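You operate a simulated robot arm through the tools that you are given. There is no shell and no other tool.

Carry out the task below with a simulated two-armed robot. There is one attempt and no reset: what you move stays moved.

Task
Fit the crossover from the teal speaker mat and set the cabinet's level to 0 dB with the tone on.
Fine: crossover lid closed, the other crossovers stay; hold TEST down while the dial turns; speaker tester off at the end.
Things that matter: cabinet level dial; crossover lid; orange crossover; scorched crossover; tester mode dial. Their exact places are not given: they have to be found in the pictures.

It is judged by the outcome, as a careful person would: the job done as asked, and still so three seconds after it is handed in. It fails if anything else is knocked over, pushed out of place, dropped, spilled or broken. A push-on lid holds only when it is set on centred and level and pressed home; a screw cap is set on level and turned clockwise until tight.

Robot
Two 7-joint arms with two-finger parallel grippers on one trunk, on a base that moves. Base frame: it is fixed to the floor where the robot stands at the start and does not move with it; the origin is under the middle of the robot, x ahead of it, y to its left, z up. Readings come in mm, degrees, newtons and seconds.
The left shoulder is at the start at [110, 169, 1457], the right one opposite. With the tool pointing down near the work surface each hand reaches from about 380 to 720 mm from the robot's upright axis, wherever it stands, measured 20 degrees to its own side. Places, roughly: cabinet level dial [1500, -3400, 900]; crossover lid [1700, -3300, 1000]; orange crossover [-3000, -2500, 0]; scorched crossover [2000, -3250, 750]; tester mode dial [1400, -3500, 900]. Payload 1.57 kg a hand.
The TCP of each hand is the grasp point between the finger pads, 30 mm short of the fingertips. In the tool frame z runs along the fingers and y along their closing line. Largest opening 80 mm; finger width 17, thickness 12; the body of the gripper, 40 by 82 mm, starts 80 mm behind the TCP.
Orientation is that of the tool frame in the base frame, as a unit quaternion [w, x, y, z]. With the fingers straight down and closing along the base's y, the tool's x points along the base's -x, its y along +y and its z along -z.

Tools
- The arms move only by the tool play_rows. It takes "left_series", "right_series" or both (then of equal length, played together; a hand with none holds still); each is a list of rows, each a list of 6 numbers: the shift along the base's x, y, z in units of 400 mm (1.0 is 400 mm), then the turn, a rotation vector about the base's x, y, z in units of 60 degrees (1.0 is 60 degrees). In form: [[tx, ty, tz, ax, ay, az], ...]. A call has 1 to 20 rows; each row is the pose to reach, as a shift and turn from the pose commanded when the call began. "left_grip" and "right_grip" are, for a hand that has rows, the closure, from 0 (fully open) to 1 (shut), set as the call begins (left out, the last holds). A call with a number of a shift or a turn outside -1 to 1 is refused whole. Rows are played at 5 a second. More than 50 mm and 8.6 degrees between two rows, or a gripper value outside its range, and nothing of the call is played. A pose out of reach is approached as far as the arm can. The call stops where the force on the tool passes 40 N (or 10 N more than at its start, if that is more) or the arm is blocked; 0.2 s more then pass. Each finger travels about 72 mm/s and halts on what it meets, pressing with about 23 N; the grip force reading is that of the motor and also rises with nothing between the fingers. The clock runs only during rows and for 0.2 s after the last one: add rows that repeat a pose to give the fingers time. The reply holds the time, the measured pose of the TCP, the force on the tool along the base axes, the opening and the grip force, in the units named above and with some noise, with the torque about the TCP (base axes, N m) and any sound that the robot's microphone picked up.
- Cameras (640 x 400 px; columns grow to the right, rows downward): "scene" is now at [150.8, -8.7, 1633.7]; the picture's right is [-0.06, -1.00, -0.00], its down [-0.76, 0.04, -0.65] and it looks along [0.65, -0.04, -0.76] (base axes); focal length 255 px, centre (320, 200). "left" rides on the left gripper at [72, 7, -122] in its tool frame; the picture's right is [-0.09, 1.00, 0.00], its down [-0.84, -0.08, -0.54] and it looks along [-0.54, -0.05, 0.84] (tool axes); focal length 238 px, centre (320, 200). "right" rides on the right gripper at [72, -7, -122] in its tool frame; the picture's right is [0.09, 1.00, 0.00], its down [-0.84, 0.08, -0.54] and it looks along [-0.54, 0.05, 0.84] (tool axes); focal length 238 px, centre (320, 200).
- grab_frame(camera): a new picture of that camera. It takes no simulated time.
- raise_lower(by): slides the trunk up (or, below 0, down) by that many mm; the arms and the scene camera ride with it, the base frame stays. It gives what a move gives, with no picture.
- steer(legs): drives the robot by 1 to 6 legs, each [ahead, left, turn to the left] in mm, mm and degrees, along the robot's own axes; the way and the turn of a leg run together, so that a leg with both is an arc; at most 1500 mm and 180 degrees a leg. The arms and the cameras ride along, it lands a little off, and it stops where it bumps. It gives what a move gives.
- turn_head(pan, tilt): turns the head with the scene camera to pan (to the left, within 86 degrees either way) and tilt (down, from -29 to 69), counted from straight ahead of the robot. It gives what a move gives.
- locate(camera, pixels): for up to 12 pixels [column, row] of the newest picture of that camera ("zoom" is the newest enlarged one), the place [x, y, z] in the base frame of the surface seen there, good to about 2 mm, but the place of the scene camera against the robot may be out by one fixed shift of up to 12 mm in any direction. It takes no simulated time.
- close_up(camera, box): a new picture of the part [left, top, right, bottom] of that camera's present view, enlarged. It takes no simulated time.
- job_done(): hands the job in; it is judged then, once.

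Open the grippers and draw the arms clear of the work before you hand the job in, unless the task says otherwise.

The tools are called as a command line: name --argument value ..., lists and objects as JSON in quotes. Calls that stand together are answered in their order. play_rows: Moves the arms, as the interface text tells. Its arguments: {"type":"object","properties":{"left_series":{"type":"array","items":{"type":"array","items":{"type":"number"}}},"left_grip":{"type":"number"},"right_series":{"type":"array","items":{"type":"array","items":{"type":"number"}}},"right_grip":{"type":"number"}},"required":[]} The other tools are called the same way: raise_lower (by) moves the trunk up or down; steer (legs) drives the base; turn_head (pan, tilt) turns the head that bears the scene camera; grab_frame (camera) takes a picture; locate (camera, pixels) gives the place of the surface under pixels of a picture; close_up (camera, box) takes an enlarged picture of a part of a camera's view; job_done () hands the job in.

At the start:

```text
time: 0.0
left_tcp_pos: [368.0, 156.9, 1119.1]
left_tcp_rot: [0.996, 0.026, 0.083, -0.013]
left_wrist_force: [0.2, 0.2, 0.0]
left_ft_torque: [-0.01, 0.0, 0.0]
left_width: 80.2
left_grasp_force: 0.0
right_tcp_pos: [645.1, -300.4, 1089.1]
right_tcp_rot: [0.0, 0.0, 1.0, 0.001]
right_wrist_force: [0.7, -0.1, -0.2]
right_ft_torque: [0.01, 0.01, 0.01]
right_width: 79.7
right_grasp_force: 0.1
trunk travel left (down, up): [-771.0, 119.0]
robot x, y, heading: [2.2, 1.9, 0.2]
head pan, tilt (commanded): [-3.3, 49.4]
```

scene: 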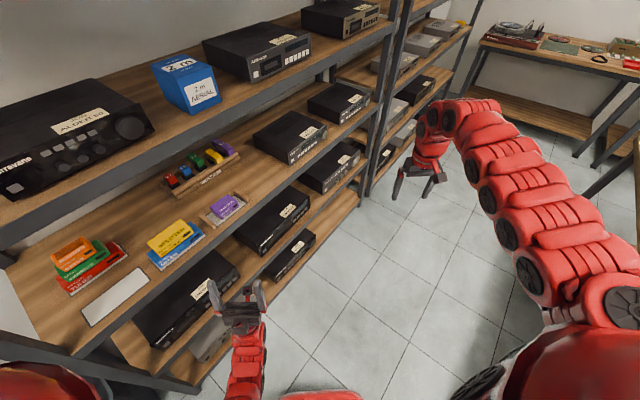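
right: 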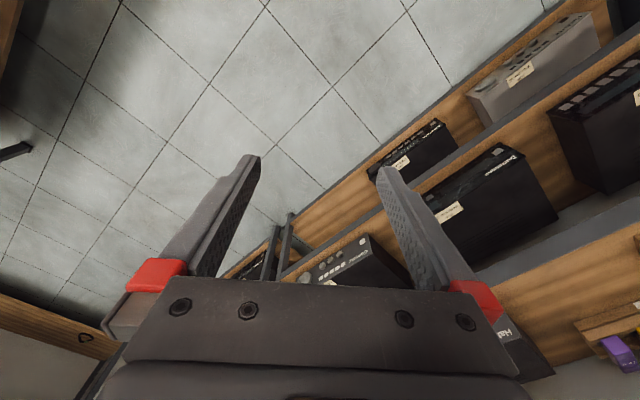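
left: 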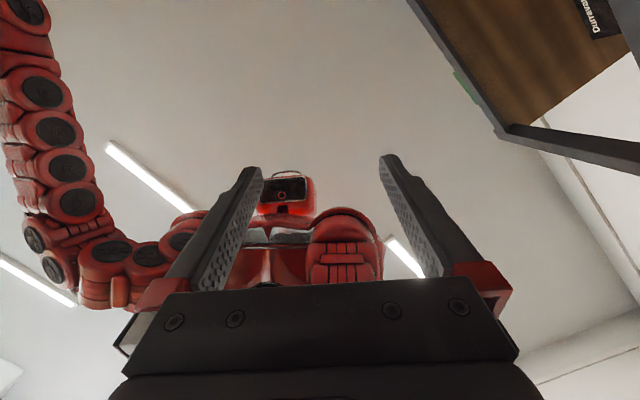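

The first scene picture shows a shelf in front and a far table at top right (around pixel 600,50). I'll turn the head to look toward the work area at about [1500,-3400].

turn_head --pan -65 --tilt 20

```text
time: 1.3
left_tcp_pos: [368.3, 156.9, 1120.8]
left_tcp_rot: [0.996, 0.025, 0.083, -0.013]
left_wrist_force: [0.4, -0.5, -0.5]
left_ft_torque: [0.01, -0.03, -0.04]
left_width: 80.2
left_grasp_force: 0.0
right_tcp_pos: [644.9, -300.7, 1088.5]
right_tcp_rot: [0.0, 0.001, 1.0, 0.0]
right_wrist_force: [0.5, -0.3, -0.1]
right_ft_torque: [0.01, -0.01, 0.02]
right_width: 80.0
right_grasp_force: 0.1
trunk travel left (down, up): [-771.0, 119.0]
robot x, y, heading: [1.8, 1.3, -0.2]
head pan, tilt (commanded): [-65.0, 20.0]
```

Head turned; I take a scene picture.

grab_frame --camera "scene"

```text
taken
```

scene: 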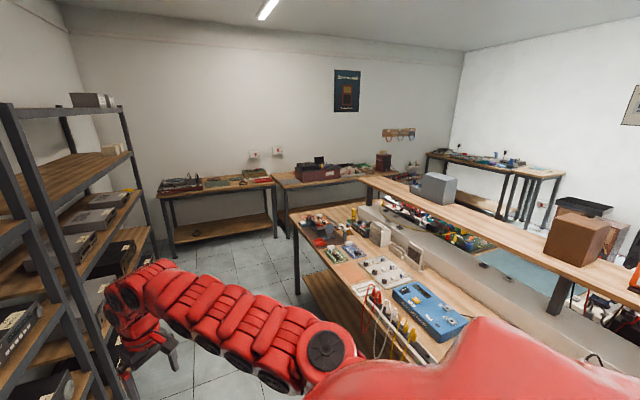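

A large room with several benches. I'll locate various surfaces to know the layout.

locate --camera "scene" --pixels '[[300, 215], [365, 285], [445, 345], [160, 190], [272, 180], [320, 172], [380, 170], [430, 155], [560, 170], [370, 180], [390, 270], [430, 310]]'

close_up --camera "scene" --box '[270, 140, 430, 240]'

close_up --camera "scene" --box '[290, 190, 480, 360]'

```text
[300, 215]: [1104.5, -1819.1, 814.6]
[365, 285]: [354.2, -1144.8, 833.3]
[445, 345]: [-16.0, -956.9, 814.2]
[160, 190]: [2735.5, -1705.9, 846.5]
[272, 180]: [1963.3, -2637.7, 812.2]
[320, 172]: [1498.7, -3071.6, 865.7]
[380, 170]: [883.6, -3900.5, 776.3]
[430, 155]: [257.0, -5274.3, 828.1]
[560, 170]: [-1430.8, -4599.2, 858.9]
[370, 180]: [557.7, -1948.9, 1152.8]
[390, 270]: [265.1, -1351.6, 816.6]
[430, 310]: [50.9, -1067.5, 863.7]
```

```text
4.00 times, centred on (350, 190) of scene
```

zoom: 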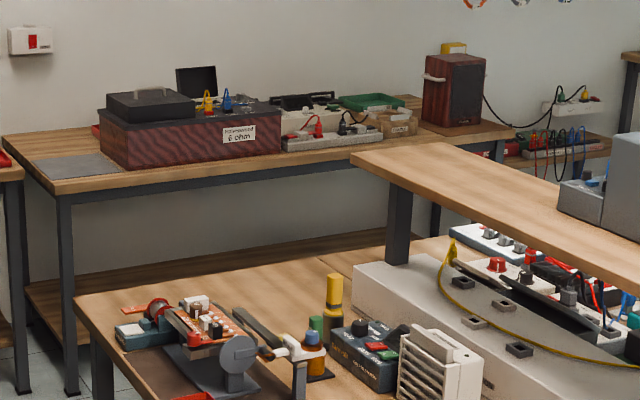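

```text
2.35 times, centred on (385, 275) of scene
```

zoom: 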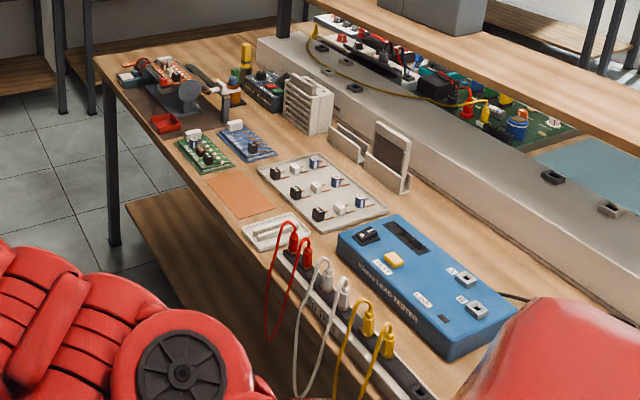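

The speaker cabinet (dark red box with black lid, "6 ohm" label) seems to be on the bench at about [1500,-3070,866]. I'll look around more before driving.

turn_head --pan -86 --tilt 35

grab_frame --camera "scene"

locate --camera "scene" --pixels '[[200, 350], [100, 300], [320, 200], [500, 200], [100, 100], [320, 100], [560, 100], [40, 200], [240, 250], [620, 60], [150, 150], [20, 100]]'

```text
time: 2.2
left_tcp_pos: [367.7, 156.8, 1119.8]
left_tcp_rot: [0.996, 0.026, 0.084, -0.014]
left_wrist_force: [0.1, -0.4, -0.2]
left_ft_torque: [-0.02, 0.0, 0.0]
left_width: 80.0
left_grasp_force: 0.1
right_tcp_pos: [645.3, -300.4, 1088.8]
right_tcp_rot: [0.0, 0.0, 1.0, 0.0]
right_wrist_force: [0.2, -0.3, 1.1]
right_ft_torque: [0.01, 0.02, -0.03]
right_width: 80.1
right_grasp_force: 0.0
trunk travel left (down, up): [-771.0, 119.0]
robot x, y, heading: [-1.2, -0.6, 0.2]
head pan, tilt (commanded): [-85.9, 35.0]
```

```text
taken
```

scene: 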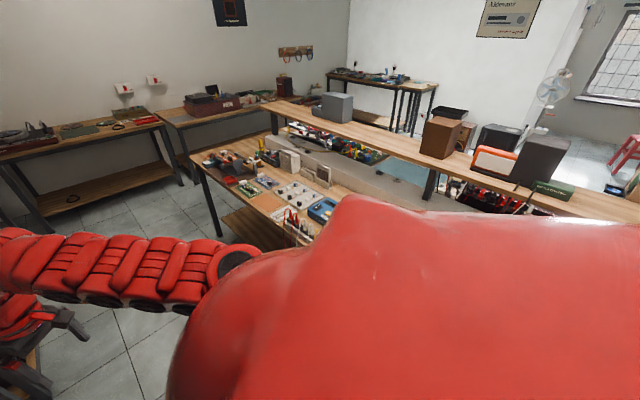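

```text
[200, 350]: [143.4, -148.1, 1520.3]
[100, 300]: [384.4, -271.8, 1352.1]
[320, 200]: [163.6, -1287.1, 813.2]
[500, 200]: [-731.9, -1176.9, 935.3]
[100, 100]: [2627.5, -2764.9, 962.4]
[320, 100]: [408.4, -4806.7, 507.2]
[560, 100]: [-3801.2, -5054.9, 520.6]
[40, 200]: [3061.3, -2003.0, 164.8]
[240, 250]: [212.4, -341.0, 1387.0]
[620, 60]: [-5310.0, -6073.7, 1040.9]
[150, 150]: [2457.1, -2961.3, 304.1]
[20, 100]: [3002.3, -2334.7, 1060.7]
```

The room's benches run diagonally in the base frame. I check the left/front side for clearance before turning the base.

turn_head --pan 0 --tilt 45

grab_frame --camera "scene"

locate --camera "scene" --pixels '[[320, 300], [320, 200], [300, 150], [360, 180], [100, 330], [50, 200], [380, 100], [450, 250], [500, 150], [200, 350], [250, 320], [600, 100]]'

turn_head --pan 70 --tilt 30

grab_frame --camera "scene"

locate --camera "scene" --pixels '[[320, 300], [320, 200], [300, 150], [360, 180], [100, 330], [50, 200], [380, 100], [450, 250], [500, 150], [200, 350], [250, 320], [600, 100]]'

```text
time: 3.8
left_tcp_pos: [368.2, 157.2, 1119.6]
left_tcp_rot: [0.996, 0.025, 0.084, -0.013]
left_wrist_force: [-0.4, -0.7, 0.0]
left_ft_torque: [-0.03, -0.02, -0.06]
left_width: 79.9
left_grasp_force: 0.0
right_tcp_pos: [644.6, -299.9, 1089.4]
right_tcp_rot: [0.0, -0.001, 1.0, 0.0]
right_wrist_force: [0.5, 0.0, -0.6]
right_ft_torque: [0.0, 0.0, 0.0]
right_width: 80.2
right_grasp_force: 0.1
trunk travel left (down, up): [-771.0, 119.0]
robot x, y, heading: [1.9, 0.9, -0.1]
head pan, tilt (commanded): [0.0, 45.0]
```

```text
taken
```

scene: 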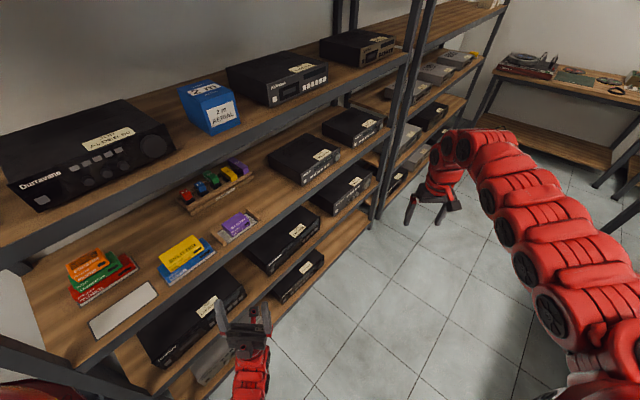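

```text
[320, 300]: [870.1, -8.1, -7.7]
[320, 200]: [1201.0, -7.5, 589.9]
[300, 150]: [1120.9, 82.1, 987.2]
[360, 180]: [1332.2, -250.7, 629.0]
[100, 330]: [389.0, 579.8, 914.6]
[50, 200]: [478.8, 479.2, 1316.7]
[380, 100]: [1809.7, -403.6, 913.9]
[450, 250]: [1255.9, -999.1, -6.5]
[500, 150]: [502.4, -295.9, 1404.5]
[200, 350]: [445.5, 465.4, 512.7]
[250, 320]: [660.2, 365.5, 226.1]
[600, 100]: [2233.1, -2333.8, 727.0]
```

```text
time: 5.2
left_tcp_pos: [368.5, 156.9, 1119.7]
left_tcp_rot: [0.996, 0.025, 0.084, -0.013]
left_wrist_force: [0.3, -0.4, 0.5]
left_ft_torque: [-0.02, 0.03, 0.01]
left_width: 80.3
left_grasp_force: 0.0
right_tcp_pos: [644.6, -300.1, 1089.4]
right_tcp_rot: [0.0, 0.0, 1.0, 0.0]
right_wrist_force: [-0.4, 0.7, -1.5]
right_ft_torque: [0.01, -0.05, 0.01]
right_width: 79.9
right_grasp_force: 0.0
trunk travel left (down, up): [-771.0, 119.0]
robot x, y, heading: [-1.4, 2.7, 0.1]
head pan, tilt (commanded): [70.0, 30.0]
```

```text
taken
```

scene: 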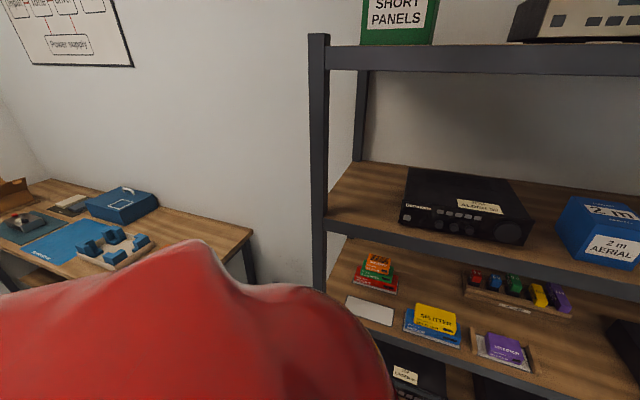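

```text
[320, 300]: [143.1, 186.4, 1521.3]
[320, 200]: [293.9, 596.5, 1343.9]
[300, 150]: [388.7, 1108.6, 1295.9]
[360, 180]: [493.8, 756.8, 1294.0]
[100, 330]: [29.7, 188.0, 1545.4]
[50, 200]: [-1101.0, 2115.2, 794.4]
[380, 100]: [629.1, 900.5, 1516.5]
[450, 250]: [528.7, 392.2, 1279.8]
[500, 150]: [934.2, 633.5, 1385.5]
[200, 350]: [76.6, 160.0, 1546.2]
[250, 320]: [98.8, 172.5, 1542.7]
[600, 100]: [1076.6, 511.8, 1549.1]
```

The shelf face and center bench run along heading about −40°, with an aisle where the robot stands. I turn the base right by 40° so it faces down the aisle.

steer --legs '[[0, 0, -40]]'

turn_head --pan -30 --tilt 20

grab_frame --camera "scene"

```text
time: 7.4
left_tcp_pos: [384.1, -114.6, 1118.6]
left_tcp_rot: [0.932, 0.052, 0.07, -0.351]
left_wrist_force: [0.5, 0.1, 0.5]
left_ft_torque: [0.04, 0.0, -0.02]
left_width: 80.0
left_grasp_force: 0.1
right_tcp_pos: [304.4, -643.3, 1088.1]
right_tcp_rot: [0.0, 0.34, 0.941, 0.0]
right_wrist_force: [0.0, 0.8, 0.0]
right_ft_torque: [0.03, 0.0, 0.03]
right_width: 79.9
right_grasp_force: 0.1
trunk travel left (down, up): [-771.0, 119.0]
robot x, y, heading: [-6.9, -1.0, -39.5]
head pan, tilt (commanded): [70.0, 30.0]
```

```text
time: 9.2
left_tcp_pos: [383.5, -114.6, 1120.0]
left_tcp_rot: [0.932, 0.053, 0.069, -0.351]
left_wrist_force: [-0.3, -0.7, -0.2]
left_ft_torque: [0.01, 0.0, -0.01]
left_width: 80.2
left_grasp_force: 0.0
right_tcp_pos: [305.0, -643.0, 1088.9]
right_tcp_rot: [-0.001, 0.339, 0.941, 0.0]
right_wrist_force: [-0.2, -0.8, -0.3]
right_ft_torque: [0.0, 0.01, -0.01]
right_width: 80.1
right_grasp_force: 0.0
trunk travel left (down, up): [-771.0, 119.0]
robot x, y, heading: [-0.3, 0.9, -39.6]
head pan, tilt (commanded): [-30.0, 20.0]
```

```text
taken
```

scene: 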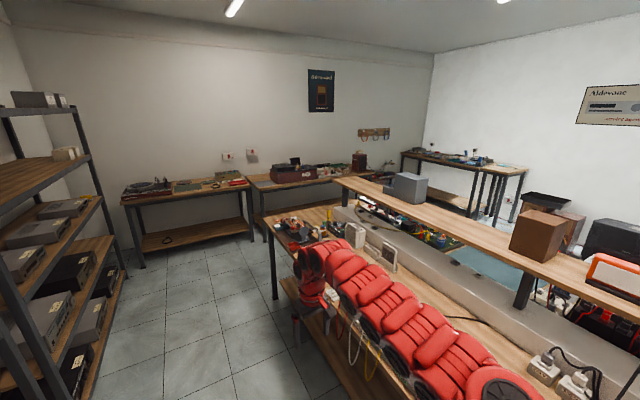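

The aisle ahead looks clear (floor at pixels 190–250, 280–380). I drive ahead 1400 mm and look again.

steer --legs '[[1400, 100, 0]]'

turn_head --pan -35 --tilt 30

grab_frame --camera "scene"

```text
time: 16.1
left_tcp_pos: [1512.6, -938.7, 1120.5]
left_tcp_rot: [0.93, 0.053, 0.07, -0.357]
left_wrist_force: [-0.3, 0.5, -0.5]
left_ft_torque: [0.02, -0.04, 0.02]
left_width: 80.0
left_grasp_force: 0.1
right_tcp_pos: [1427.3, -1465.9, 1088.7]
right_tcp_rot: [0.0, 0.345, 0.939, 0.0]
right_wrist_force: [0.8, -0.4, 0.3]
right_ft_torque: [-0.02, 0.02, 0.0]
right_width: 80.0
right_grasp_force: 0.1
trunk travel left (down, up): [-771.0, 119.0]
robot x, y, heading: [1132.5, -818.4, -40.0]
head pan, tilt (commanded): [-30.0, 20.0]
```

```text
time: 16.9
left_tcp_pos: [1512.4, -937.9, 1118.9]
left_tcp_rot: [0.931, 0.053, 0.069, -0.356]
left_wrist_force: [-0.2, -0.1, -0.1]
left_ft_torque: [-0.01, 0.03, 0.02]
left_width: 79.8
left_grasp_force: 0.1
right_tcp_pos: [1427.2, -1466.3, 1089.9]
right_tcp_rot: [0.0, 0.345, 0.939, 0.0]
right_wrist_force: [1.0, -0.3, 0.7]
right_ft_torque: [0.01, 0.04, -0.02]
right_width: 80.0
right_grasp_force: 0.1
trunk travel left (down, up): [-771.0, 119.0]
robot x, y, heading: [1131.1, -818.8, -40.6]
head pan, tilt (commanded): [-35.0, 30.0]
```

```text
taken
```

scene: 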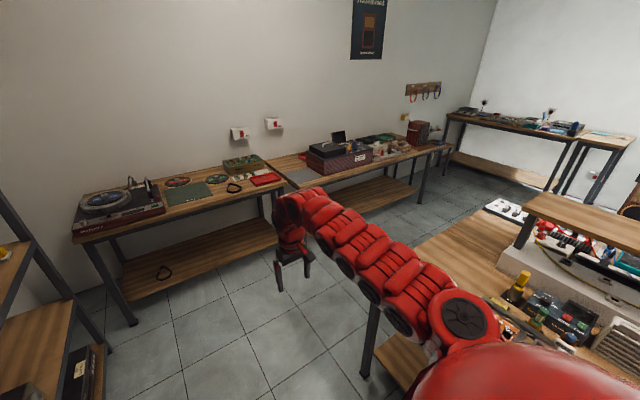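

I zoom on the back benches and locate the bench edges and the cabinet.

close_up --camera "scene" --box '[260, 105, 460, 230]'

locate --camera "scene" --pixels '[[280, 193], [296, 187], [452, 144], [330, 170], [340, 150], [82, 238], [275, 185], [425, 245], [545, 195], [380, 155], [420, 130], [575, 130]]'

```text
3.20 times, centred on (360, 168) of scene
```

zoom: 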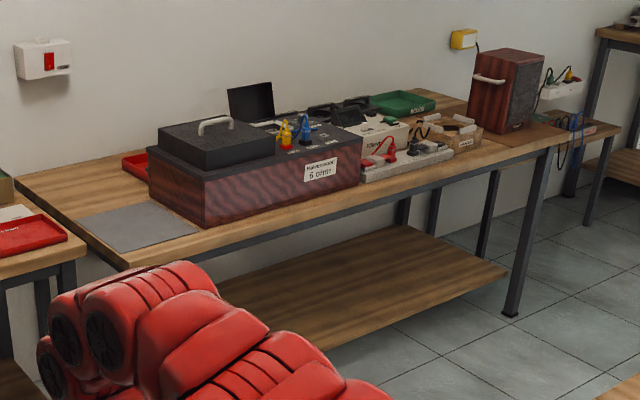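

```text
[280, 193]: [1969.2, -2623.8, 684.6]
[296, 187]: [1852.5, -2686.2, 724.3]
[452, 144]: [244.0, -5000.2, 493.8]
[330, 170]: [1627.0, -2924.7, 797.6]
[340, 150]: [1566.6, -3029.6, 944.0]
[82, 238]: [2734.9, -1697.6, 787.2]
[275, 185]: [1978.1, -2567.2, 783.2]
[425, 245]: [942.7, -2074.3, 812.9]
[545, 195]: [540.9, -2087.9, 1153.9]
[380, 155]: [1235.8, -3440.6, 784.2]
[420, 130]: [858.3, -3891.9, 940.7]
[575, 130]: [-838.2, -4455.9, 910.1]
```

The cabinet (with the black lid and yellow/blue knobs) stands on the back bench whose top is ~z 730–800. Before driving closer I pull the right hand back and up.

play_rows --right_series '[[-0.06, 0.05, 0.06, 0, 0, 0], [-0.12, 0.1, 0.12, 0, 0, 0], [-0.19, 0.16, 0.18, 0, 0, 0], [-0.25, 0.22, 0.24, 0, 0, 0], [-0.32, 0.27, 0.3, 0, 0, 0], [-0.38, 0.33, 0.36, 0, 0, 0]]'

steer --legs '[[900, 0, 0]]'

turn_head --pan -50 --tilt 40

grab_frame --camera "scene"

```text
time: 18.3
left_tcp_pos: [1513.4, -940.8, 1118.6]
left_tcp_rot: [0.93, 0.053, 0.07, -0.357]
left_wrist_force: [0.3, 0.0, 0.8]
left_ft_torque: [0.0, -0.01, 0.02]
left_width: 80.3
left_grasp_force: 0.0
right_tcp_pos: [1373.5, -1458.0, 1189.7]
right_tcp_rot: [-0.001, 0.345, 0.939, 0.001]
right_wrist_force: [0.8, 0.6, 0.0]
right_ft_torque: [0.04, -0.01, -0.03]
right_width: 79.9
right_grasp_force: 0.1
right hand out of reach, approached as far as the arm can: row 1, 2, 3, 4, 5, 6
trunk travel left (down, up): [-771.0, 119.0]
robot x, y, heading: [1134.3, -820.0, -40.2]
head pan, tilt (commanded): [-35.0, 30.0]
```

```text
time: 23.1
left_tcp_pos: [2205.3, -1541.2, 1119.4]
left_tcp_rot: [0.928, 0.053, 0.069, -0.362]
left_wrist_force: [-0.1, -0.7, 0.1]
left_ft_torque: [-0.01, -0.05, 0.01]
left_width: 79.8
left_grasp_force: 0.0
right_tcp_pos: [2059.2, -2056.7, 1190.1]
right_tcp_rot: [0.0, 0.351, 0.936, 0.001]
right_wrist_force: [0.9, -0.1, 0.6]
right_ft_torque: [0.0, -0.02, 0.03]
right_width: 79.7
right_grasp_force: 0.1
trunk travel left (down, up): [-771.0, 119.0]
robot x, y, heading: [1827.0, -1417.7, -41.0]
head pan, tilt (commanded): [-35.0, 30.0]
```

```text
time: 23.9
left_tcp_pos: [2205.5, -1541.5, 1120.0]
left_tcp_rot: [0.928, 0.053, 0.069, -0.362]
left_wrist_force: [-0.4, -0.2, -0.1]
left_ft_torque: [-0.01, -0.01, 0.02]
left_width: 79.9
left_grasp_force: 0.0
right_tcp_pos: [2059.7, -2056.4, 1190.5]
right_tcp_rot: [-0.001, 0.351, 0.936, 0.001]
right_wrist_force: [0.6, 0.1, -0.9]
right_ft_torque: [0.02, 0.03, 0.01]
right_width: 79.8
right_grasp_force: 0.2
trunk travel left (down, up): [-771.0, 119.0]
robot x, y, heading: [1825.6, -1420.3, -41.3]
head pan, tilt (commanded): [-50.0, 40.0]
```

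```text
taken
```

scene: 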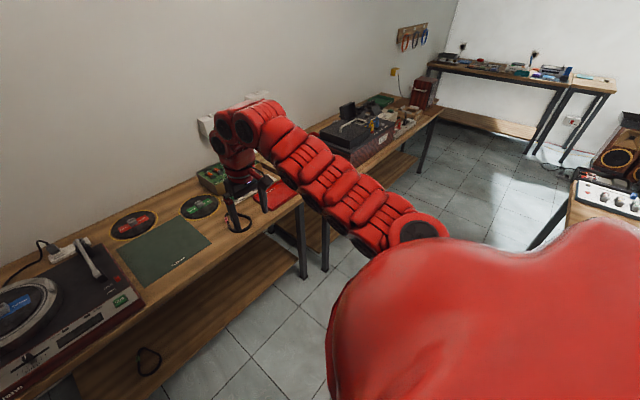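

I check the edges of the center bench end (pixel ~570,195) and the target bench (440,112) before strafing right.

locate --camera "scene" --pixels '[[570, 200], [545, 240], [440, 112], [328, 145], [300, 200], [575, 185], [360, 130], [410, 100], [345, 110], [400, 110], [630, 90], [560, 70]]'

close_up --camera "scene" --box '[400, 0, 640, 150]'

close_up --camera "scene" --box '[300, 60, 460, 160]'

```text
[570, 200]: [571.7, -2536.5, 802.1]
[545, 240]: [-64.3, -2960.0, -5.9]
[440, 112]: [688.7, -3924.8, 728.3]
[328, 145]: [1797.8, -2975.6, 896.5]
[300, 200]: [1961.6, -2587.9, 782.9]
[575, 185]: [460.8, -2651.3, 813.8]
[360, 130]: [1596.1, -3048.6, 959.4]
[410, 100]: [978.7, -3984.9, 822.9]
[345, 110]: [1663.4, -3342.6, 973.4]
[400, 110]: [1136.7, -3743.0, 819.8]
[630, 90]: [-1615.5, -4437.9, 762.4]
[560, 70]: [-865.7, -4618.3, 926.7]
```

```text
2.67 times, centred on (520, 75) of scene
```

zoom: 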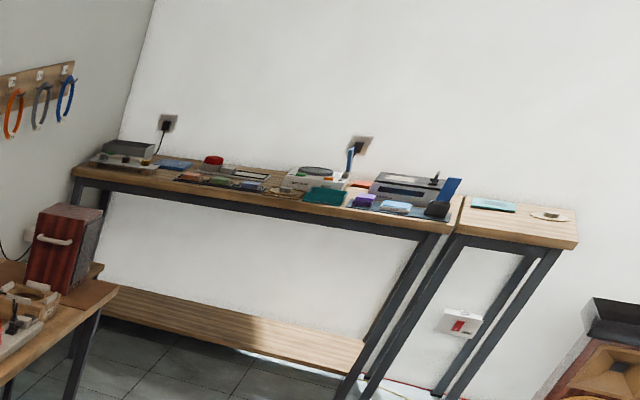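

```text
4.00 times, centred on (380, 110) of scene
```

zoom: 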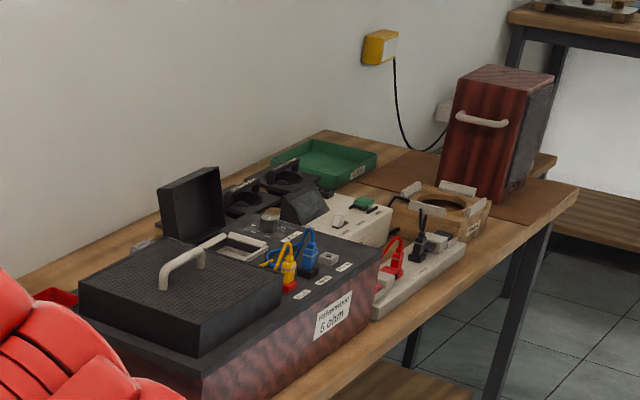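

The center bench ends at about u≈2070 (rotated room axes) and the target bench front is at u≈3050, leaving ~1 m. I move ahead 230 mm and then strafe right 1250 mm.

steer --legs '[[230, 0, 1], [0, -1250, 0]]'

turn_head --pan 0 --tilt 50

grab_frame --camera "scene"

```text
time: 31.6
left_tcp_pos: [1588.5, -2654.7, 1120.4]
left_tcp_rot: [0.938, 0.051, 0.071, -0.336]
left_wrist_force: [-0.2, 0.5, 0.0]
left_ft_torque: [-0.01, 0.04, 0.0]
left_width: 80.1
left_grasp_force: 0.1
right_tcp_pos: [1471.9, -3177.0, 1190.1]
right_tcp_rot: [0.0, 0.324, 0.946, 0.0]
right_wrist_force: [-0.3, -0.8, 0.1]
right_ft_torque: [0.01, 0.01, 0.03]
right_width: 80.2
right_grasp_force: 0.0
trunk travel left (down, up): [-771.0, 119.0]
robot x, y, heading: [1203.8, -2552.7, -38.0]
head pan, tilt (commanded): [-50.0, 40.0]
```

```text
time: 32.8
left_tcp_pos: [1587.2, -2654.8, 1119.9]
left_tcp_rot: [0.938, 0.051, 0.07, -0.336]
left_wrist_force: [0.8, -0.6, -0.1]
left_ft_torque: [-0.03, 0.0, 0.01]
left_width: 79.7
left_grasp_force: 0.1
right_tcp_pos: [1471.6, -3177.7, 1189.8]
right_tcp_rot: [0.0, 0.325, 0.946, 0.001]
right_wrist_force: [-0.3, 0.2, 0.2]
right_ft_torque: [-0.03, 0.01, 0.01]
right_width: 80.1
right_grasp_force: 0.2
trunk travel left (down, up): [-771.0, 119.0]
robot x, y, heading: [1202.6, -2551.9, -37.8]
head pan, tilt (commanded): [0.0, 50.0]
```

```text
taken
```

scene: 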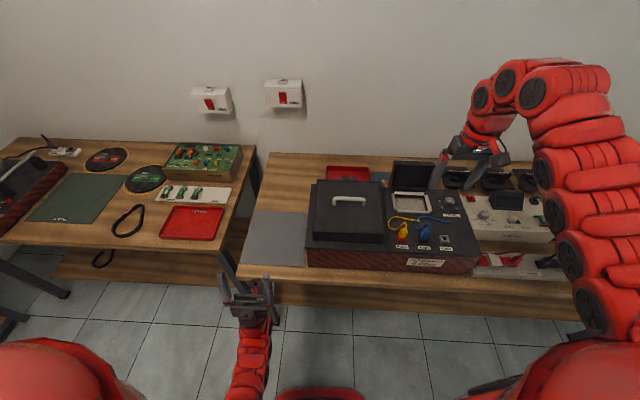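

The cabinet is now in front (pixels 305–480, 160–275). I zoom in for detail.

close_up --camera "scene" --box '[290, 145, 480, 285]'

close_up --camera "scene" --box '[420, 150, 580, 290]'

close_up --camera "scene" --box '[0, 120, 260, 290]'

```text
2.86 times, centred on (385, 215) of scene
```

zoom: 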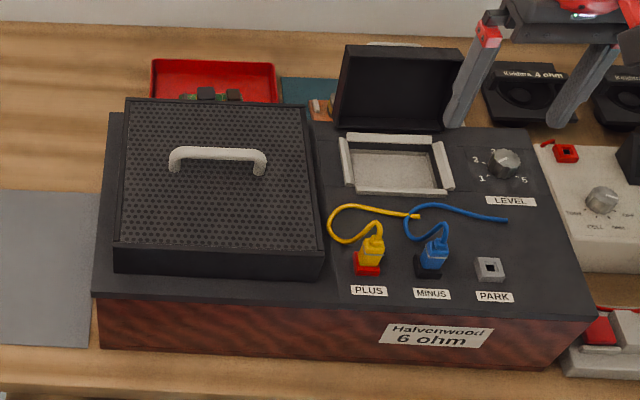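

```text
2.86 times, centred on (500, 220) of scene
```

zoom: 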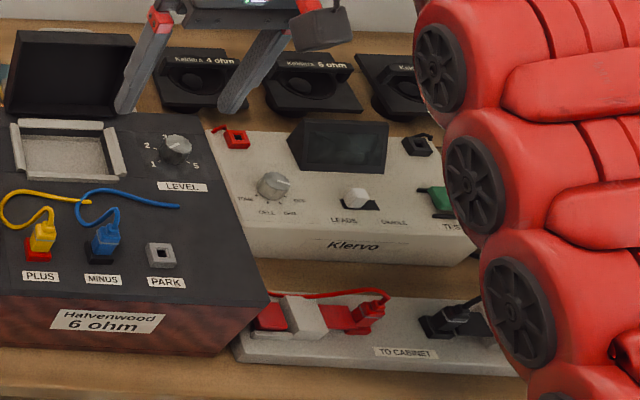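

```text
2.35 times, centred on (130, 205) of scene
```

zoom: 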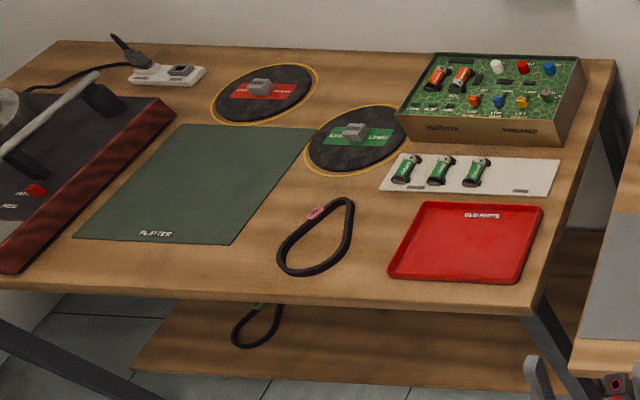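

The bay (light frame) is empty, its black lid stands open behind it, and a teal mat with something orange peeks out behind the cabinet at zoom (320,108); red tray at (215,95). I look through the right wrist camera, which hangs over that area.

grab_frame --camera "right"

close_up --camera "scene" --box '[320, 150, 420, 215]'

```text
taken
```

right: 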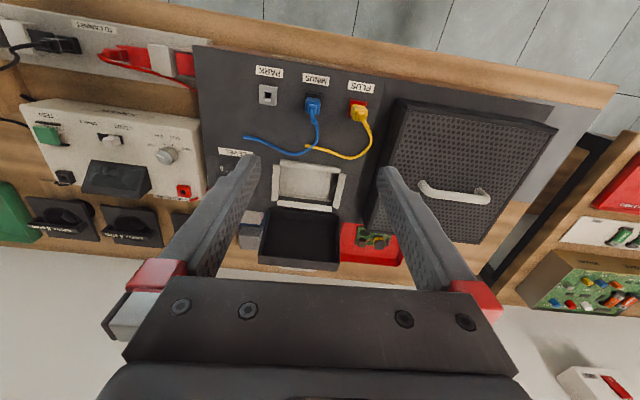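

```text
6.15 times, centred on (370, 182) of scene
```

zoom: 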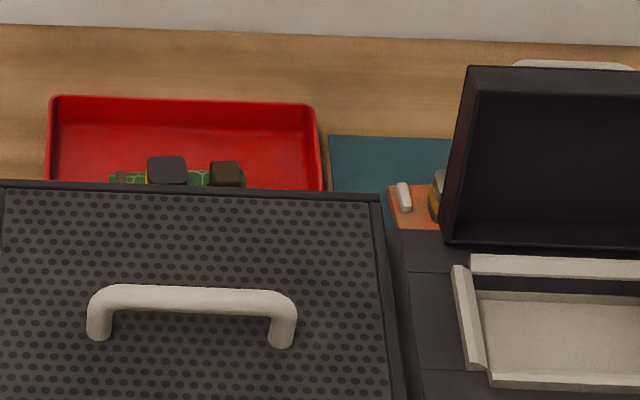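

The right camera shows the open lid (tray-like) at (300,235), red tray at (370,243). I zoom there.

close_up --camera "right" --box '[210, 140, 430, 280]'

close_up --camera "right" --box '[0, 10, 220, 250]'

locate --camera "right" --pixels '[[250, 228], [300, 240], [310, 183], [374, 238], [390, 255], [165, 155], [45, 135], [110, 138], [355, 110], [313, 105], [268, 95], [480, 195]]'

```text
2.86 times, centred on (320, 210) of right
```

zoom: 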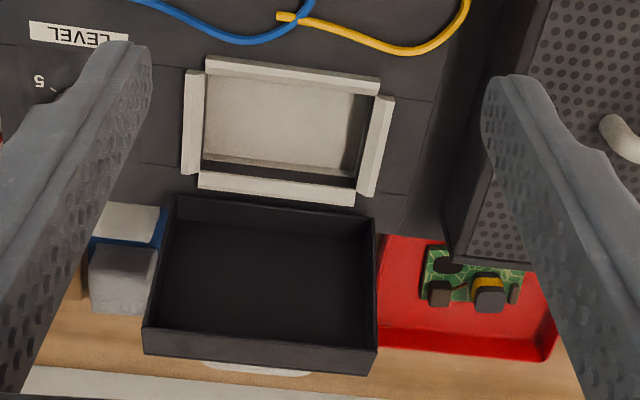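

```text
1.67 times, centred on (110, 130) of right
```

zoom: 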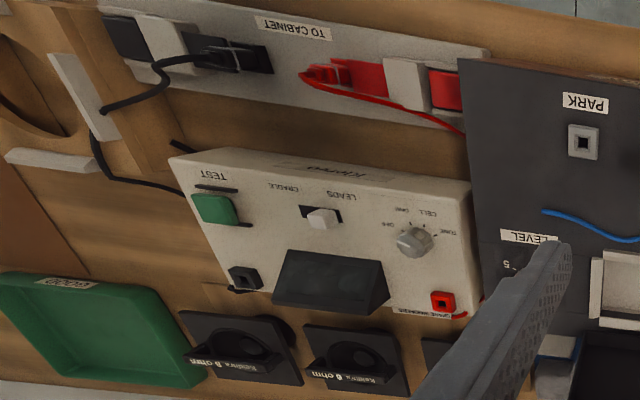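

```text
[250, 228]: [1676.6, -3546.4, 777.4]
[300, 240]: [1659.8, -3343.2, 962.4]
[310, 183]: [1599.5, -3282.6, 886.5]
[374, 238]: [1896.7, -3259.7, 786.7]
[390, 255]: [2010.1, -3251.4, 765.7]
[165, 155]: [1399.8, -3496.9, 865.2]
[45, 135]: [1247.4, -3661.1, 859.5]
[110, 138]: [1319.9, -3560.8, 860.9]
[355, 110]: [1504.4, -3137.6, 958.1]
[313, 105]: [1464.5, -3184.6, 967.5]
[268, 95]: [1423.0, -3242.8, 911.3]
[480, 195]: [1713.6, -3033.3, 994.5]
```

The scorched (green) board is in the red tray at [1897,-3260,787]; the mode dial at [1400,-3497,865] and the level dial nearby. An orange board on a teal-ish mat seems hidden behind the lid, so I raise the trunk and move the right hand aside to see behind.

raise_lower --by 115

play_rows --right_series '[[0.1, -0.05, 0, 0, 0, 0], [0.2, -0.1, 0, 0, 0, 0], [0.3, -0.15, 0, 0, 0, 0], [0.4, -0.2, 0, 0, 0, 0]]'

grab_frame --camera "right"

grab_frame --camera "scene"

```text
time: 34.2
left_tcp_pos: [1587.8, -2654.5, 1235.2]
left_tcp_rot: [0.938, 0.051, 0.07, -0.336]
left_wrist_force: [0.0, 0.5, -0.4]
left_ft_torque: [0.02, -0.02, 0.02]
left_width: 79.9
left_grasp_force: 0.0
right_tcp_pos: [1471.5, -3178.3, 1305.3]
right_tcp_rot: [-0.001, 0.324, 0.946, 0.001]
right_wrist_force: [0.2, -0.1, -0.1]
right_ft_torque: [-0.03, -0.02, 0.0]
right_width: 80.0
right_grasp_force: 0.1
trunk travel left (down, up): [-886.0, 4.0]
robot x, y, heading: [1202.1, -2552.1, -37.9]
head pan, tilt (commanded): [0.0, 50.0]
```

```text
time: 35.2
left_tcp_pos: [1586.7, -2654.1, 1235.2]
left_tcp_rot: [0.938, 0.052, 0.07, -0.335]
left_wrist_force: [0.2, -0.2, 0.3]
left_ft_torque: [0.0, 0.02, -0.01]
left_width: 80.3
left_grasp_force: 0.0
right_tcp_pos: [1565.2, -3226.7, 1304.5]
right_tcp_rot: [0.0, 0.325, 0.946, 0.001]
right_wrist_force: [0.2, 0.4, -0.4]
right_ft_torque: [-0.03, 0.0, -0.02]
right_width: 80.0
right_grasp_force: 0.1
right hand out of reach, approached as far as the arm can: row 3, 4
trunk travel left (down, up): [-886.0, 4.0]
robot x, y, heading: [1198.1, -2550.7, -37.7]
head pan, tilt (commanded): [0.0, 50.0]
```

```text
taken
```

right: 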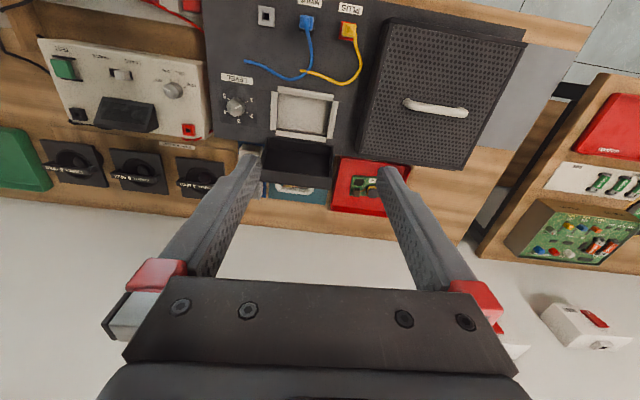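

```text
taken
```

scene: 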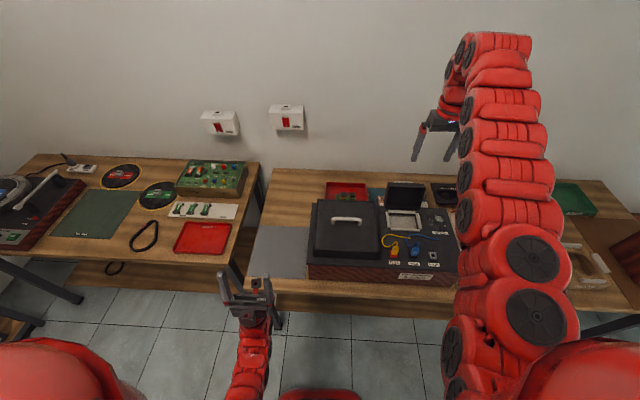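

close_up --camera "right" --box '[220, 60, 430, 220]'

close_up --camera "right" --box '[0, 0, 220, 200]'

close_up --camera "scene" --box '[310, 170, 470, 290]'

```text
2.50 times, centred on (325, 140) of right
```

zoom: 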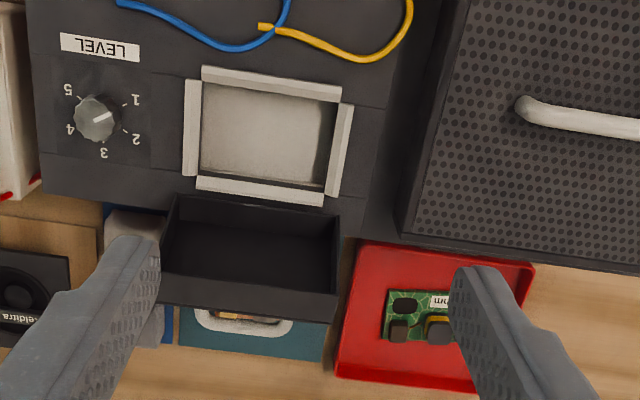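

```text
2.00 times, centred on (110, 100) of right
```

zoom: 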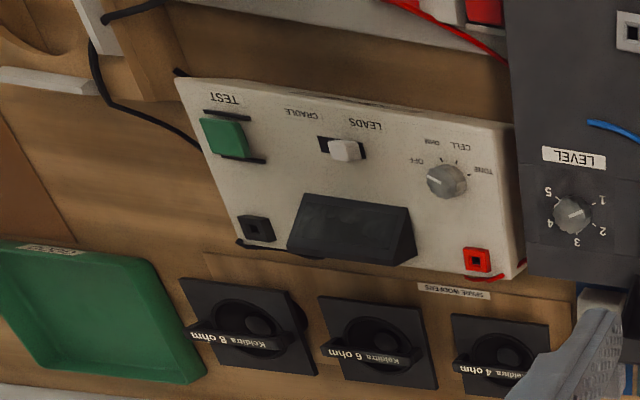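

```text
3.33 times, centred on (390, 230) of scene
```

zoom: 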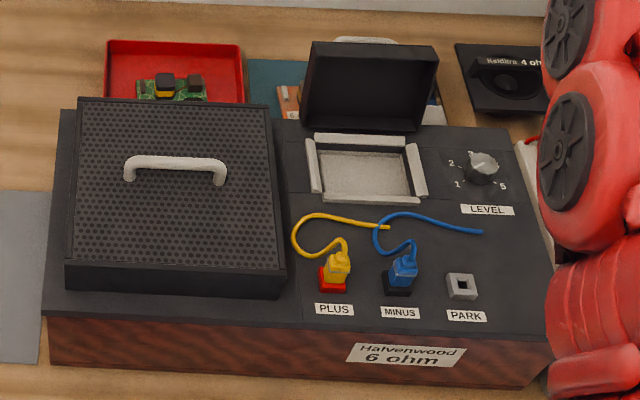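

Behind the lid there's a teal mat with an orange board labelled "6…". I look straight down to see how near the robot's base is to the bench, and view the other parts of the cabinet.

turn_head --pan 0 --tilt 69

grab_frame --camera "scene"

locate --camera "scene" --pixels '[[320, 330], [320, 250], [320, 390], [280, 205], [340, 190], [450, 190], [330, 210], [400, 210], [200, 100], [250, 110], [300, 300], [360, 360]]'

```text
time: 36.0
left_tcp_pos: [1586.8, -2654.7, 1234.6]
left_tcp_rot: [0.938, 0.051, 0.07, -0.337]
left_wrist_force: [0.6, -0.7, -0.2]
left_ft_torque: [0.0, -0.02, 0.01]
left_width: 79.8
left_grasp_force: 0.1
right_tcp_pos: [1567.6, -3225.9, 1303.2]
right_tcp_rot: [0.0, 0.324, 0.946, 0.0]
right_wrist_force: [0.5, -0.3, -0.1]
right_ft_torque: [0.01, 0.03, 0.0]
right_width: 80.2
right_grasp_force: 0.1
trunk travel left (down, up): [-886.0, 4.0]
robot x, y, heading: [1204.0, -2554.3, -37.8]
head pan, tilt (commanded): [0.0, 68.8]
```

```text
taken
```

scene: 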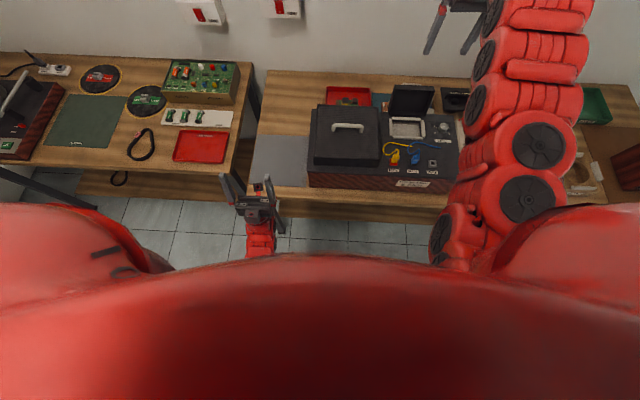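

```text
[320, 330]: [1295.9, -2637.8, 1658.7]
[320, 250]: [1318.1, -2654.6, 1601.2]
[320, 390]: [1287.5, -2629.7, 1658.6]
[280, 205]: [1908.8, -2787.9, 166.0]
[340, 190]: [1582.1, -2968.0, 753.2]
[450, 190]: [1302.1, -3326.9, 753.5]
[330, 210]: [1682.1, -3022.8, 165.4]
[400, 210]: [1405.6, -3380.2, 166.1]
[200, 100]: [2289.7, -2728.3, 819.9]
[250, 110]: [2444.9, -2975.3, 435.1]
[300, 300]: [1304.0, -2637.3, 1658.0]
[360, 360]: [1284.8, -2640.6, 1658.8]
```

Bench front edge is at u≈3075 and I'm at u≈2522, so there's ~550 mm. I drive ahead 200 mm to let the right wrist camera look over the lid.

steer --legs '[[200, 0, 0]]'

grab_frame --camera "right"

close_up --camera "right" --box '[220, 20, 420, 160]'

```text
time: 37.6
left_tcp_pos: [1742.6, -2780.2, 1235.6]
left_tcp_rot: [0.937, 0.05, 0.069, -0.338]
left_wrist_force: [-0.4, 0.3, 0.0]
left_ft_torque: [0.03, -0.02, 0.0]
left_width: 80.0
left_grasp_force: 0.2
right_tcp_pos: [1720.8, -3349.5, 1305.5]
right_tcp_rot: [0.0, 0.326, 0.945, 0.001]
right_wrist_force: [-0.4, 0.4, -0.4]
right_ft_torque: [-0.02, -0.03, 0.0]
right_width: 80.1
right_grasp_force: 0.1
trunk travel left (down, up): [-886.0, 4.0]
robot x, y, heading: [1360.2, -2673.7, -38.0]
head pan, tilt (commanded): [0.0, 68.8]
```

```text
taken
```

right: 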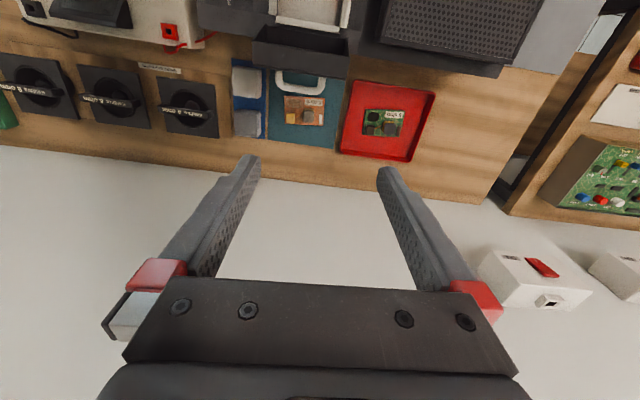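

```text
2.86 times, centred on (320, 90) of right
```

zoom: 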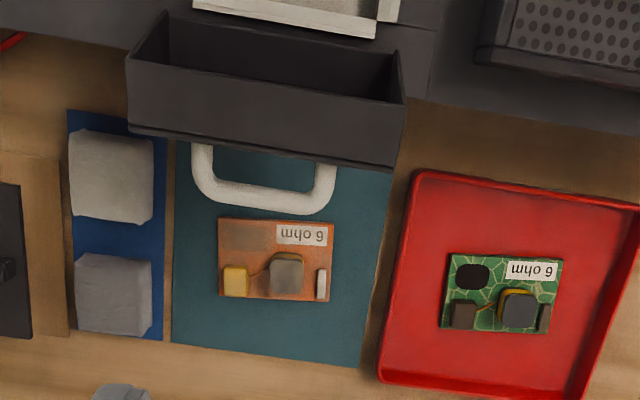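

Now it's clear: the teal mat holds the orange "6 ohm" board (zoom 275,260), scorched green board in red tray. I locate points on it, the lid and the lid handle.

locate --camera "zoom" --pixels '[[240, 240], [275, 272], [220, 222], [332, 226], [328, 302], [220, 297], [236, 282], [321, 285], [265, 195], [200, 160], [330, 190], [265, 150]]'

close_up --camera "right" --box '[260, 60, 360, 150]'

locate --camera "zoom" --pixels '[[100, 20], [60, 100], [470, 320], [300, 400]]'

```text
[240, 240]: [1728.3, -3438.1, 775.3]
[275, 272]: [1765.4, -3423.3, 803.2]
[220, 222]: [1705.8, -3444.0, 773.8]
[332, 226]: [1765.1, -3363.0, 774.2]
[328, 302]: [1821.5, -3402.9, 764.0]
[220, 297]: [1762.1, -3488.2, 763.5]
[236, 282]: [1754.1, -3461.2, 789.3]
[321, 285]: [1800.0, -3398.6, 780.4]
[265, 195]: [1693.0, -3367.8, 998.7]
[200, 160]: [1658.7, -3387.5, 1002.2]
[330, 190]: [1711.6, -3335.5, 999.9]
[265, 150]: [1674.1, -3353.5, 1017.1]
```

```text
4.44 times, centred on (310, 105) of right
```

zoom: 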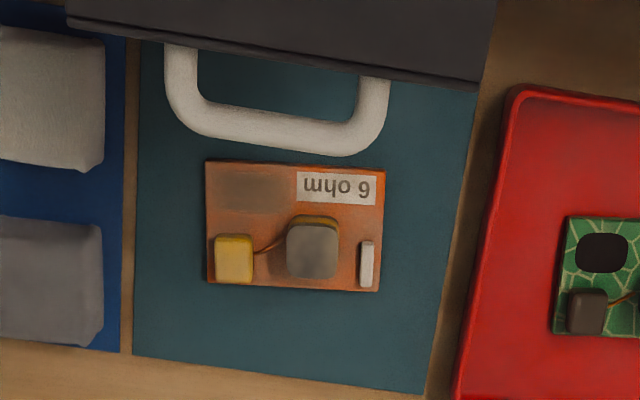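

```text
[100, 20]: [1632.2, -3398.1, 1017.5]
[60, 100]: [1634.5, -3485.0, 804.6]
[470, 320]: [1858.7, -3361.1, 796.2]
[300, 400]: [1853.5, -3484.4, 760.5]
```

The orange board centre is ≈(1763,−3425,773), about 100×66 mm, coil top at z≈803. Next I inspect tester, leads and bay in the scene view.

turn_head --pan -30 --tilt 50

grab_frame --camera "scene"

```text
time: 38.6
left_tcp_pos: [1743.9, -2778.5, 1234.5]
left_tcp_rot: [0.937, 0.051, 0.07, -0.338]
left_wrist_force: [0.6, -0.2, -0.3]
left_ft_torque: [-0.03, 0.02, -0.03]
left_width: 80.1
left_grasp_force: 0.0
right_tcp_pos: [1721.8, -3350.8, 1305.1]
right_tcp_rot: [0.0, 0.327, 0.945, 0.001]
right_wrist_force: [0.8, 0.0, 0.8]
right_ft_torque: [0.02, 0.01, 0.0]
right_width: 79.7
right_grasp_force: 0.0
trunk travel left (down, up): [-886.0, 4.0]
robot x, y, heading: [1361.7, -2676.7, -37.7]
head pan, tilt (commanded): [-30.0, 50.0]
```

```text
taken
```

scene: 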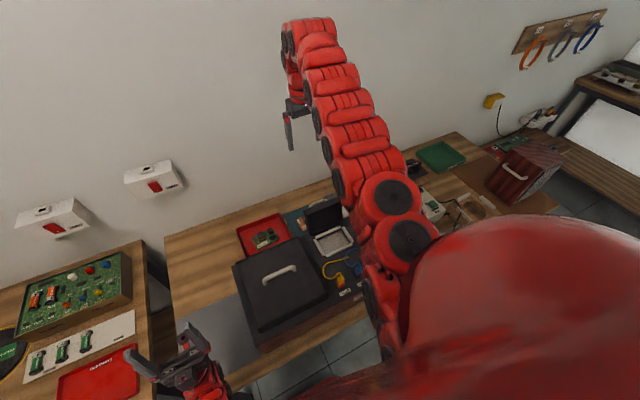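

I'll reorient the left hand (currently pointing up) to point down in three 60° stages about the robot's left axis, moving it a bit forward, while its surroundings are clear at z≈1235.

play_rows --left_series '[[0.04, -0.03, 0, 0.077, 0.098, 0], [0.08, -0.06, 0, 0.154, 0.197, 0], [0.12, -0.09, 0, 0.231, 0.295, 0], [0.16, -0.12, 0, 0.308, 0.394, 0], [0.2, -0.155, 0, 0.385, 0.492, 0], [0.24, -0.19, 0, 0.462, 0.591, 0], [0.27, -0.21, 0, 0.539, 0.689, 0], [0.295, -0.23, 0, 0.616, 0.788, 0]]'

play_rows --left_series '[[0, 0, 0, 0.077, 0.098, 0], [0, 0, 0, 0.154, 0.197, 0], [0, 0, 0, 0.231, 0.295, 0], [0, 0, 0, 0.308, 0.394, 0], [0, 0, 0, 0.385, 0.492, 0], [0, 0, 0, 0.462, 0.591, 0], [0, 0, 0, 0.539, 0.689, 0], [0, 0, 0, 0.616, 0.788, 0]]'

```text
time: 40.4
left_tcp_pos: [1861.8, -2872.4, 1233.4]
left_tcp_rot: [0.768, 0.201, 0.534, -0.291]
left_wrist_force: [-0.1, 0.0, -0.4]
left_ft_torque: [-0.04, -0.03, 0.0]
left_width: 80.1
left_grasp_force: 0.0
right_tcp_pos: [1720.6, -3351.6, 1304.5]
right_tcp_rot: [0.001, 0.327, 0.945, 0.001]
right_wrist_force: [-0.2, -0.7, 0.5]
right_ft_torque: [0.02, 0.02, -0.01]
right_width: 80.2
right_grasp_force: 0.1
trunk travel left (down, up): [-886.0, 4.0]
robot x, y, heading: [1356.9, -2675.5, -38.3]
head pan, tilt (commanded): [-30.0, 50.0]
```

```text
time: 42.2
left_tcp_pos: [1949.7, -2924.8, 1191.8]
left_tcp_rot: [0.473, 0.282, 0.812, -0.193]
left_wrist_force: [0.3, 0.2, 0.6]
left_ft_torque: [0.01, -0.01, 0.0]
left_width: 80.2
left_grasp_force: 0.0
left hand out of reach, approached as far as the arm can: row 2, 3, 4, 5, 6, 7, 8
right_tcp_pos: [1720.2, -3349.2, 1306.4]
right_tcp_rot: [0.0, 0.326, 0.945, 0.0]
right_wrist_force: [0.4, 1.3, -0.1]
right_ft_torque: [-0.02, -0.01, -0.02]
right_width: 80.0
right_grasp_force: 0.0
trunk travel left (down, up): [-886.0, 4.0]
robot x, y, heading: [1355.2, -2675.1, -38.1]
head pan, tilt (commanded): [-30.0, 50.0]
```

The left tool is now ~120° turned. I finish the last 60° with a small forward/down shift.

play_rows --left_series '[[0.02, -0.02, -0.015, 0.077, 0.098, 0], [0.04, -0.04, -0.03, 0.154, 0.197, 0], [0.06, -0.06, -0.045, 0.231, 0.295, 0], [0.08, -0.08, -0.06, 0.308, 0.394, 0], [0.1, -0.1, -0.075, 0.385, 0.492, 0], [0.12, -0.12, -0.09, 0.462, 0.591, 0], [0.135, -0.135, -0.1, 0.539, 0.689, 0], [0.147, -0.145, -0.108, 0.616, 0.788, 0], [0.147, -0.145, -0.108, 0.616, 0.788, 0]]'

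grab_frame --camera "left"

```text
time: 44.2
left_tcp_pos: [2011.0, -2979.1, 1145.3]
left_tcp_rot: [0.002, 0.315, 0.949, -0.028]
left_wrist_force: [0.1, 0.5, -0.2]
left_ft_torque: [0.02, 0.01, 0.0]
left_width: 79.9
left_grasp_force: 0.1
right_tcp_pos: [1721.7, -3349.7, 1304.5]
right_tcp_rot: [-0.001, 0.327, 0.945, 0.001]
right_wrist_force: [-0.2, -0.3, 0.3]
right_ft_torque: [0.03, -0.03, 0.0]
right_width: 79.9
right_grasp_force: 0.2
trunk travel left (down, up): [-886.0, 4.0]
robot x, y, heading: [1357.0, -2673.1, -38.0]
head pan, tilt (commanded): [-30.0, 50.0]
```

```text
taken
```

left: 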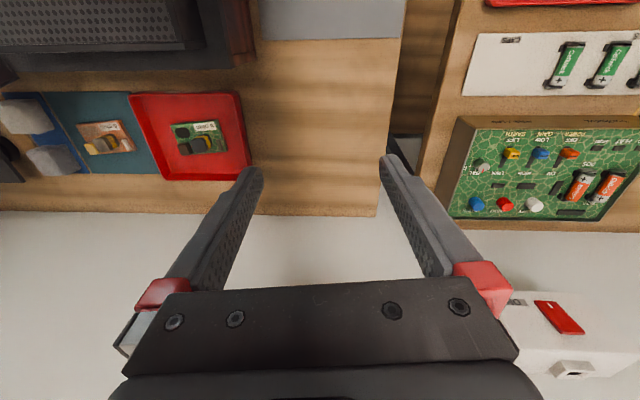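

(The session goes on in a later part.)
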